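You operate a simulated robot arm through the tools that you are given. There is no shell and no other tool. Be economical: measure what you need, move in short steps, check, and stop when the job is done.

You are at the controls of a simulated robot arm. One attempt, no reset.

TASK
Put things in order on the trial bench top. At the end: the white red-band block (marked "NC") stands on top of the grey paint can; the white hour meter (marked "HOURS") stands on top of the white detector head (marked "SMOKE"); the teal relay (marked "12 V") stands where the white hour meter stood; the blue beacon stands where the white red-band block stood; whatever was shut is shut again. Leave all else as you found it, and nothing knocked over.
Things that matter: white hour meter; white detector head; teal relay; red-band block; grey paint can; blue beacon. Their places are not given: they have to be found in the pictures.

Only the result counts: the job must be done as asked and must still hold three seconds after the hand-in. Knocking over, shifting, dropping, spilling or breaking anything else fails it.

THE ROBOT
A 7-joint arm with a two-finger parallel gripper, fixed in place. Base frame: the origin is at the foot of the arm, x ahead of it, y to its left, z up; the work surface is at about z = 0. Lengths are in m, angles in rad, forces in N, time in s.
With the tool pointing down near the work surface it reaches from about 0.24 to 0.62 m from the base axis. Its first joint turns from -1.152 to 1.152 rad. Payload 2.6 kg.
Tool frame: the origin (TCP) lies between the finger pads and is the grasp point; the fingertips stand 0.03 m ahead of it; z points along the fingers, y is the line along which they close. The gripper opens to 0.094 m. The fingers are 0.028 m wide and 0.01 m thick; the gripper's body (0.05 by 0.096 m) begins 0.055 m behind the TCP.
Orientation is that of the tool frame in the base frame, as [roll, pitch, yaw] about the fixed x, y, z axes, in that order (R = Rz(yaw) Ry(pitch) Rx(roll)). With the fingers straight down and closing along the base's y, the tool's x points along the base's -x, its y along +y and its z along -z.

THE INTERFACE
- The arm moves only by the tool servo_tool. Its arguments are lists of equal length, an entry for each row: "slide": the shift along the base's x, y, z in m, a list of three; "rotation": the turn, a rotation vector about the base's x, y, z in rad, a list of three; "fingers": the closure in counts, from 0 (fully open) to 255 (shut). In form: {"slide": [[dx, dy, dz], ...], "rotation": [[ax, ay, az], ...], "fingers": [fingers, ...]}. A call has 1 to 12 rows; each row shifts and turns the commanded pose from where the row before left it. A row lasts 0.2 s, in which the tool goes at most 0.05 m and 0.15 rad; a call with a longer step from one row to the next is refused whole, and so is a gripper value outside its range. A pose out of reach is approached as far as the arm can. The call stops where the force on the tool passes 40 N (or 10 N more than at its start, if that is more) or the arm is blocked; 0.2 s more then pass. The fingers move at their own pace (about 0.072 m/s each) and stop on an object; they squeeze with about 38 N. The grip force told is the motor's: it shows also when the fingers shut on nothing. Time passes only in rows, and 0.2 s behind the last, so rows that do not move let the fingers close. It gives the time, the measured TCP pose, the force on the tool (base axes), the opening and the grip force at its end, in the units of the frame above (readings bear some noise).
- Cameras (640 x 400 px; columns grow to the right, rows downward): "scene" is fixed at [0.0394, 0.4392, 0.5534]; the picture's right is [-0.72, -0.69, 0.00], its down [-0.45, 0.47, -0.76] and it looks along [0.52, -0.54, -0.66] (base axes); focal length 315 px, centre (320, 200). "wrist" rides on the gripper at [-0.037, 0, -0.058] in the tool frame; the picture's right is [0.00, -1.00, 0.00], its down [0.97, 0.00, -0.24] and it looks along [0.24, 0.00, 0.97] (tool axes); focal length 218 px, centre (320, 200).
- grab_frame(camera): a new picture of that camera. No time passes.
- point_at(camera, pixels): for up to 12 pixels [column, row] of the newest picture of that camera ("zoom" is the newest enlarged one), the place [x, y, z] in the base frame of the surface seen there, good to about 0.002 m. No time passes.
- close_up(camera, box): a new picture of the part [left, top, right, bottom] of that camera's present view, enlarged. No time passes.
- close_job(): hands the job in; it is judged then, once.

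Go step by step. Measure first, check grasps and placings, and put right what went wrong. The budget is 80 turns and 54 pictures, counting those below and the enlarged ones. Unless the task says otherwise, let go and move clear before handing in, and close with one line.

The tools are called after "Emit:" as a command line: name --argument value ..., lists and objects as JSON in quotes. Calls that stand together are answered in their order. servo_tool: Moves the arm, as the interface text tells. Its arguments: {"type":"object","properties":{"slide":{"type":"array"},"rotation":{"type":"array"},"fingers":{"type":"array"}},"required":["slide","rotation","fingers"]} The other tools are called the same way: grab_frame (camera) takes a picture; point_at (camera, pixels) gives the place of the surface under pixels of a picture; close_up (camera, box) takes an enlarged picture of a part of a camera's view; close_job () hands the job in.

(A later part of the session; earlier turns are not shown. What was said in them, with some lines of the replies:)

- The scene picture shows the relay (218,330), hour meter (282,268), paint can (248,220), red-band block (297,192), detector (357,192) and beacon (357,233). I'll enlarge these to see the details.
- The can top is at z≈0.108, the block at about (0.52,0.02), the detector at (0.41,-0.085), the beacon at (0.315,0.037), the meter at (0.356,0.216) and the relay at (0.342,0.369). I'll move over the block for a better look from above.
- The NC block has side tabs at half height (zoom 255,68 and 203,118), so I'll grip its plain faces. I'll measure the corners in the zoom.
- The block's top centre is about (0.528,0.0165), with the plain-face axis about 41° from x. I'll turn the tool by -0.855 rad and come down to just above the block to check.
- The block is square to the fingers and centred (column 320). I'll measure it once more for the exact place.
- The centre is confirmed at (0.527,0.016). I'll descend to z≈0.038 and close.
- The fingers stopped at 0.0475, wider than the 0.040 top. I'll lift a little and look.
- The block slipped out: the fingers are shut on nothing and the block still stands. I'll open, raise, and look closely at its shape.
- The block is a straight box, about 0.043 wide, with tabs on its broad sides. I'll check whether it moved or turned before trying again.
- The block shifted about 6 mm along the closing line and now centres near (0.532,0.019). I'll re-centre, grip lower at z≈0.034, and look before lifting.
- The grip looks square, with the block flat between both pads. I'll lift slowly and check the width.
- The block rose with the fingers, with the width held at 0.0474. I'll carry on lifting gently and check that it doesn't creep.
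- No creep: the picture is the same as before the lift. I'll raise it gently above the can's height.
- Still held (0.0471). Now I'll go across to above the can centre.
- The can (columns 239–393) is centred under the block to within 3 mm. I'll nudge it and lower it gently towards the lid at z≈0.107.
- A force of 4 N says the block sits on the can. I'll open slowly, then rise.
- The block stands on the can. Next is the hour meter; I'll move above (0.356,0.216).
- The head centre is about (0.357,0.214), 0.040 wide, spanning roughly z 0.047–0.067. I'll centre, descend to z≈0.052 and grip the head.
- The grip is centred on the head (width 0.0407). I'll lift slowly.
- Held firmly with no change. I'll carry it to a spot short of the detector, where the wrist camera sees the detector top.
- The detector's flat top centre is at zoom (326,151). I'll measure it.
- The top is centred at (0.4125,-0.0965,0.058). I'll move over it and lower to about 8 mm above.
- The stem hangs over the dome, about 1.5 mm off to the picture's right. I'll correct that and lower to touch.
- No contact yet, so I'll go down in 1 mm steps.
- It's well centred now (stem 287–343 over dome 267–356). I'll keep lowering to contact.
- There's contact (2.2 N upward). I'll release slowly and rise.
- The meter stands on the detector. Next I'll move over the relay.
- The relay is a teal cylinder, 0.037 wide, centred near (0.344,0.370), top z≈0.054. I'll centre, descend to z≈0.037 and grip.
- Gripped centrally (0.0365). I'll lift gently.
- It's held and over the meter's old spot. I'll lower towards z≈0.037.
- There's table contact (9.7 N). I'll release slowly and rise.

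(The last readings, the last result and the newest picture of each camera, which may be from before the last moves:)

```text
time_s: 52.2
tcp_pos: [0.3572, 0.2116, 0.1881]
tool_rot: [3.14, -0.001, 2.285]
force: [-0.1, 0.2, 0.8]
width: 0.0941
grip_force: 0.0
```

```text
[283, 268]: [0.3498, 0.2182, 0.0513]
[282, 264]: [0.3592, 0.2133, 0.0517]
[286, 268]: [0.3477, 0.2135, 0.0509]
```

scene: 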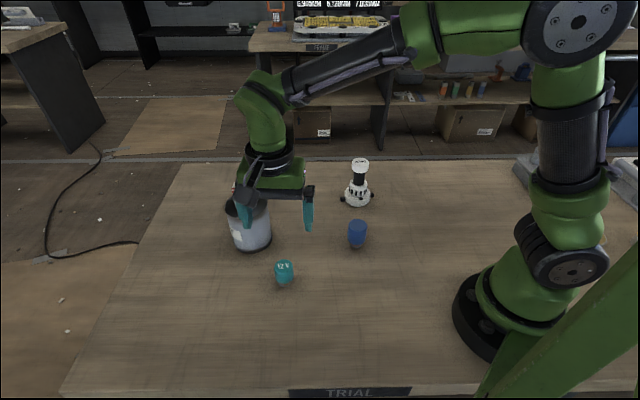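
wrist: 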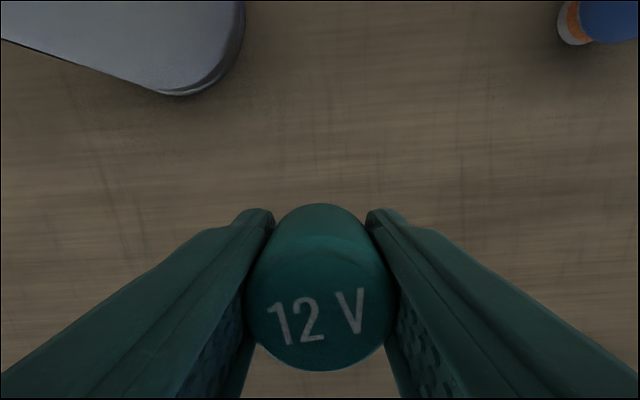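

The relay stands where the meter was. Next I'll go over to the beacon.

Emit:
servo_tool --slide '[[-0.01, -0.04, 0], [-0.01, -0.04, 0], [-0.01, -0.045, 0], [-0.012, -0.05, -0.01], [0, 0, 0]]' --rotation '[[0, 0, 0], [0, 0, 0], [0, 0, 0], [0, 0, 0], [0, 0, 0]]' --fingers '[0, 0, 0, 0, 0]'

Emit:
close_up --camera "wrist" --box '[240, 140, 400, 260]'

Emit:
close_up --camera "scene" --box '[325, 205, 390, 260]'

```text
refused: row 4 steps farther than a row can; nothing moved
```

```text
3.33 times, centred on (320, 200) of wrist
```

zoom: 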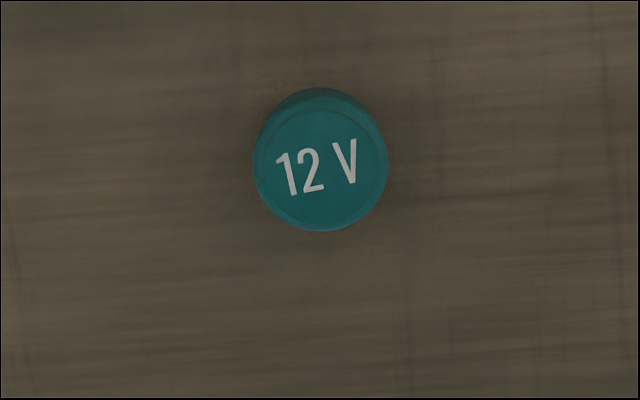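

```text
7.27 times, centred on (358, 232) of scene
```

zoom: 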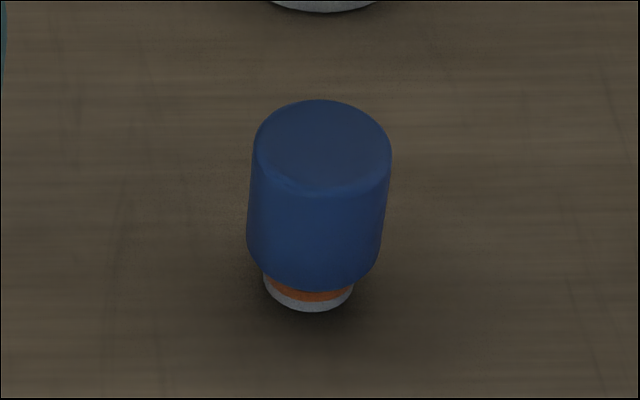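

A row was too long, so nothing moved; I'll repeat with shorter steps. The beacon is an upright blue cylinder.

Emit:
servo_tool --slide '[[-0.01, -0.043, 0], [-0.01, -0.043, 0], [-0.011, -0.044, 0], [-0.011, -0.0445, -0.01], [0, 0, 0]]' --rotation '[[0, 0, 0], [0, 0, 0], [0, 0, 0], [0, 0, 0], [0, 0, 0]]' --fingers '[0, 0, 0, 0, 0]'

Emit:
close_up --camera "wrist" --box '[240, 140, 400, 260]'

Emit:
point_at --camera "zoom" --pixels '[[320, 180], [300, 160], [340, 200]]'

```text
time_s: 53.4
tcp_pos: [0.3131, 0.0365, 0.1761]
tool_rot: [3.14, 0.0, 2.287]
force: [-0.1, 0.9, -0.1]
width: 0.0939
grip_force: 0.1
```

```text
3.33 times, centred on (320, 200) of wrist
```

zoom: 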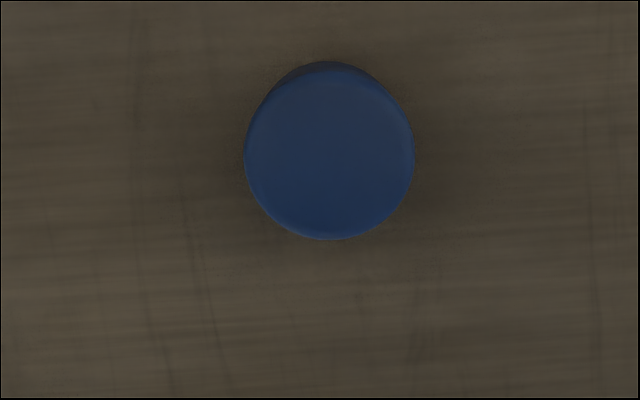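

```text
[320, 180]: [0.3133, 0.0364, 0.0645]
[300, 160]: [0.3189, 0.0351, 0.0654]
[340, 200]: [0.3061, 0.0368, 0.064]
```

The beacon centre is about (0.3155,0.030), diameter 0.040, top z 0.065. I'll centre, descend to z≈0.040 and grip.

Emit:
servo_tool --slide '[[0.0034, -0.0072, -0.03], [0, 0, -0.04], [0, 0, -0.03], [0, 0, -0.02], [0, 0, -0.016], [0, 0, 0], [0, 0, 0], [0, 0, 0], [0, 0, 0], [0, 0, 0], [0, 0, 0]]' --rotation '[[0, 0, 0], [0, 0, 0], [0, 0, 0], [0, 0, 0], [0, 0, 0], [0, 0, 0], [0, 0, 0], [0, 0, 0], [0, 0, 0], [0, 0, 0], [0, 0, 0]]' --fingers '[0, 0, 0, 0, 0, 0, 110, 130, 145, 255, 255]'

Emit:
grab_frame --camera "wrist"

```text
time_s: 55.8
tcp_pos: [0.3171, 0.0322, 0.0402]
tool_rot: [3.14, -0.001, 2.284]
force: [-0.2, 0.2, 0.7]
width: 0.0404
grip_force: 38.5
```

```text
15 pictures are left
```

wrist: 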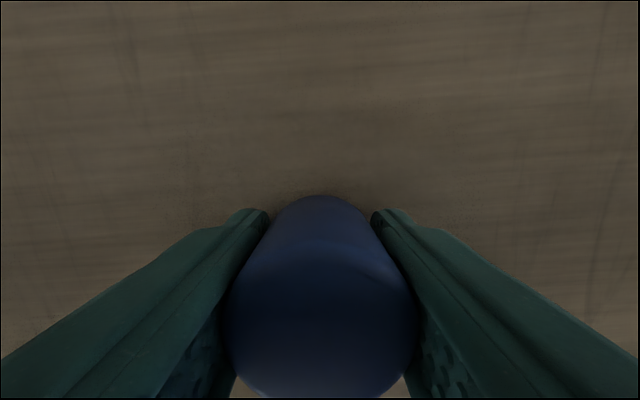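

Gripped (0.0404). I'll lift gently.

Emit:
servo_tool --slide '[[0, 0, 0.003], [0, 0, 0.006], [0, 0, 0.01], [0, 0, 0.012], [0, 0, 0.012], [0, 0, 0.008], [0, 0, 0.004], [0, 0, 0], [0, 0, 0]]' --rotation '[[0, 0, 0], [0, 0, 0], [0, 0, 0], [0, 0, 0], [0, 0, 0], [0, 0, 0], [0, 0, 0], [0, 0, 0], [0, 0, 0]]' --fingers '[255, 255, 255, 255, 255, 255, 255, 255, 255]'

Emit:
servo_tool --slide '[[0.008, 0, 0], [0.014, -0.001, 0], [0.018, -0.001, 0], [0.022, -0.001, 0], [0.024, -0.001, 0], [0.025, -0.001, 0], [0.024, -0.001, 0], [0.022, -0.001, 0], [0.02, -0.001, 0], [0.016, -0.001, 0], [0.01, -0.001, 0], [0.005, 0, 0]]' --rotation '[[0, 0, 0], [0, 0, 0], [0, 0, 0], [0, 0, 0], [0, 0, 0], [0, 0, 0], [0, 0, 0], [0, 0, 0], [0, 0, 0], [0, 0, 0], [0, 0, 0], [0, 0, 0]]' --fingers '[255, 255, 255, 255, 255, 255, 255, 255, 255, 255, 255, 255]'

Emit:
grab_frame --camera "wrist"

```text
time_s: 57.8
tcp_pos: [0.3178, 0.0299, 0.0966]
tool_rot: [3.14, 0.001, 2.286]
force: [0.0, 0.8, -0.7]
width: 0.0404
grip_force: 37.7
```

```text
time_s: 60.4
tcp_pos: [0.5254, 0.0201, 0.0957]
tool_rot: [3.141, -0.001, 2.285]
force: [0.1, 0.1, 0.2]
width: 0.0404
grip_force: 37.4
```

```text
14 pictures are left
```

wrist: 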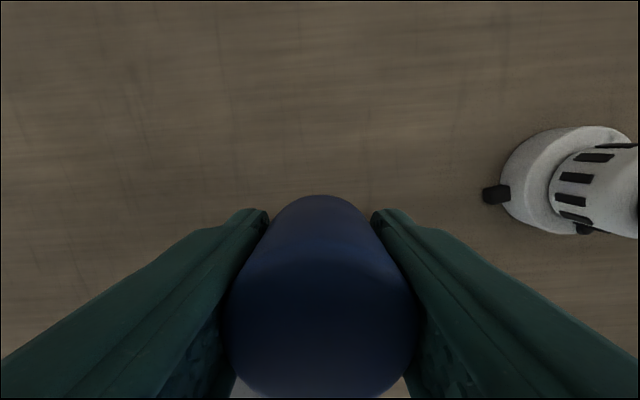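

It's held, at (0.525,0.020); I'll trim y by about -2 mm and lower.

Emit:
servo_tool --slide '[[0, -0.002, -0.008], [0, 0, -0.012], [0, 0, -0.012], [0, 0, -0.01], [0, 0, -0.006], [0, 0, -0.003], [0, 0, -0.002], [0, 0, 0], [0, 0, 0]]' --rotation '[[0, 0, 0], [0, 0, 0], [0, 0, 0], [0, 0, 0], [0, 0, 0], [0, 0, 0], [0, 0, 0], [0, 0, 0], [0, 0, 0]]' --fingers '[255, 255, 255, 255, 255, 255, 255, 255, 255]'

```text
time_s: 62.4
tcp_pos: [0.5258, 0.0188, 0.0427]
tool_rot: [3.139, 0.0, 2.284]
force: [0.5, 0.3, -0.1]
width: 0.0407
grip_force: 38.3
```

Emit:
servo_tool --slide '[[0, -0.0005, -0.001], [0, 0, -0.001], [0, 0, 0], [0, 0, 0]]' --rotation '[[0, 0, 0], [0, 0, 0], [0, 0, 0], [0, 0, 0]]' --fingers '[255, 255, 255, 255]'

```text
time_s: 63.4
tcp_pos: [0.5257, 0.0188, 0.0405]
tool_rot: [3.14, 0.0, 2.285]
force: [-0.4, 0.5, -0.8]
width: 0.0405
grip_force: 37.9
```

Emit:
servo_tool --slide '[[0, 0, -0.001], [0, 0, 0], [0, 0, 0]]' --rotation '[[0, 0, 0], [0, 0, 0], [0, 0, 0]]' --fingers '[255, 255, 255]'

```text
time_s: 64.2
tcp_pos: [0.524, 0.0178, 0.0398]
tool_rot: [3.141, -0.001, 2.285]
force: [0.3, -0.6, -1.0]
width: 0.0404
grip_force: 38.0
```

Emit:
servo_tool --slide '[[0, 0, -0.001], [0, 0, 0], [0, 0, 0]]' --rotation '[[0, 0, 0], [0, 0, 0], [0, 0, 0]]' --fingers '[255, 255, 255]'

```text
time_s: 65.0
tcp_pos: [0.5251, 0.0189, 0.0394]
tool_rot: [3.138, 0.001, 2.284]
force: [-4.4, -0.4, 14.1]
width: 0.0405
grip_force: 38.1
```

The beacon is on the table (14 N). I'll release slowly and rise.

Emit:
servo_tool --slide '[[0, 0, 0], [0, 0, 0], [0, 0, 0], [0, 0, 0], [0, 0, 0], [0, 0, 0], [0, 0, 0.01], [0, 0, 0.03], [0, 0, 0.04], [0, 0, 0.04], [0, 0, 0.04], [0, 0, 0]]' --rotation '[[0, 0, 0], [0, 0, 0], [0, 0, 0], [0, 0, 0], [0, 0, 0], [0, 0, 0], [0, 0, 0], [0, 0, 0], [0, 0, 0], [0, 0, 0], [0, 0, 0], [0, 0, 0]]' --fingers '[144, 139, 134, 120, 90, 50, 0, 0, 0, 0, 0, 0]'

Emit:
grab_frame --camera "wrist"

Emit:
grab_frame --camera "scene"

```text
time_s: 67.6
tcp_pos: [0.5255, 0.0212, 0.1979]
tool_rot: [3.14, -0.002, 2.287]
force: [-0.1, -0.2, 0.3]
width: 0.0938
grip_force: 0.0
```

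```text
13 pictures are left
```

wrist: 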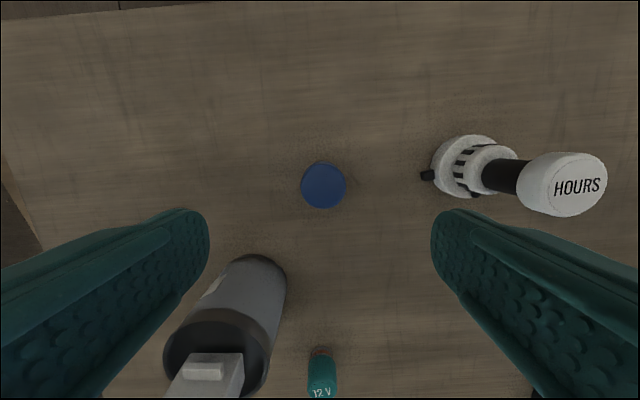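

```text
12 pictures are left
```

scene: 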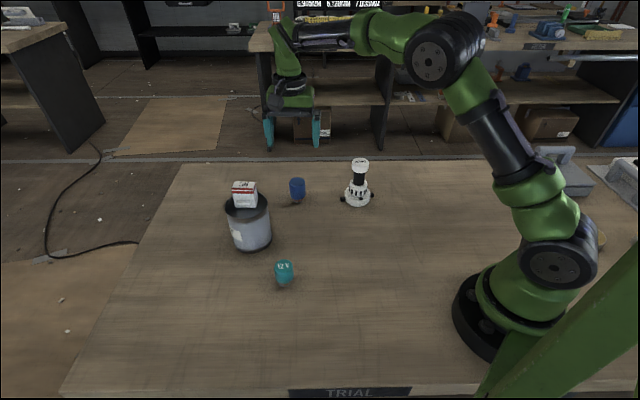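

Everything is standing. I'll check the final places with points.

Emit:
point_at --camera "wrist" --pixels '[[324, 185], [308, 185], [341, 185], [324, 168], [324, 202], [577, 186]]'

Emit:
point_at --camera "scene" --pixels '[[245, 186], [245, 203], [297, 184], [360, 162], [284, 265], [232, 208], [262, 205]]'

Emit:
close_up --camera "scene" --box '[210, 140, 390, 300]'

```text
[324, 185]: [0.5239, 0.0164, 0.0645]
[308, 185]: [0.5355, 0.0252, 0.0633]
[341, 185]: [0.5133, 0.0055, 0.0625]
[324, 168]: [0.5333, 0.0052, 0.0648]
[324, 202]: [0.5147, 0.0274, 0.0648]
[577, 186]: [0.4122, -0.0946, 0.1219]
```

```text
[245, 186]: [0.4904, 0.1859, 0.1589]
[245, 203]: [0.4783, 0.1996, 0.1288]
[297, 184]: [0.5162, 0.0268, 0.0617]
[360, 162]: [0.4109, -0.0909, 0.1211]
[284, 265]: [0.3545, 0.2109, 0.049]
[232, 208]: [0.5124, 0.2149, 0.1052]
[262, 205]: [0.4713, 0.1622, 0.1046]
```

```text
2.50 times, centred on (300, 220) of scene
```

zoom: 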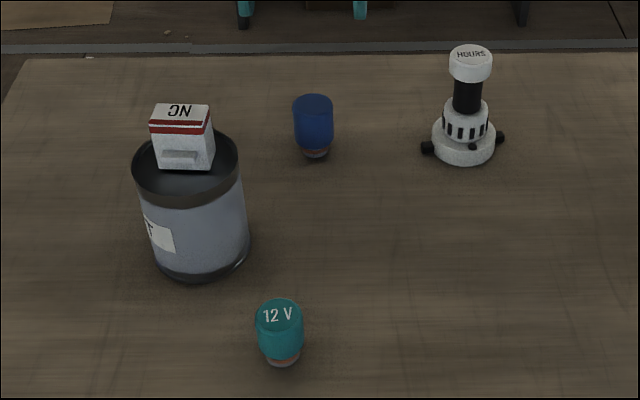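

The beacon at (0.524,0.016) is within 3 mm of the block's old spot. The relay is at the meter's old spot, both stacks are upright, and nothing was opened. The hand is clear, so I'm handing in.

Emit:
close_job

```text
The job is handed in.
```

The job is handed in: the red-band block is on the paint can, the hour meter is on the detector head, the relay is where the meter stood, and the beacon is within about 3 mm of where the block stood. The block slipped from the first grasp and slid about 6 mm, but it stayed upright and the second lift held.
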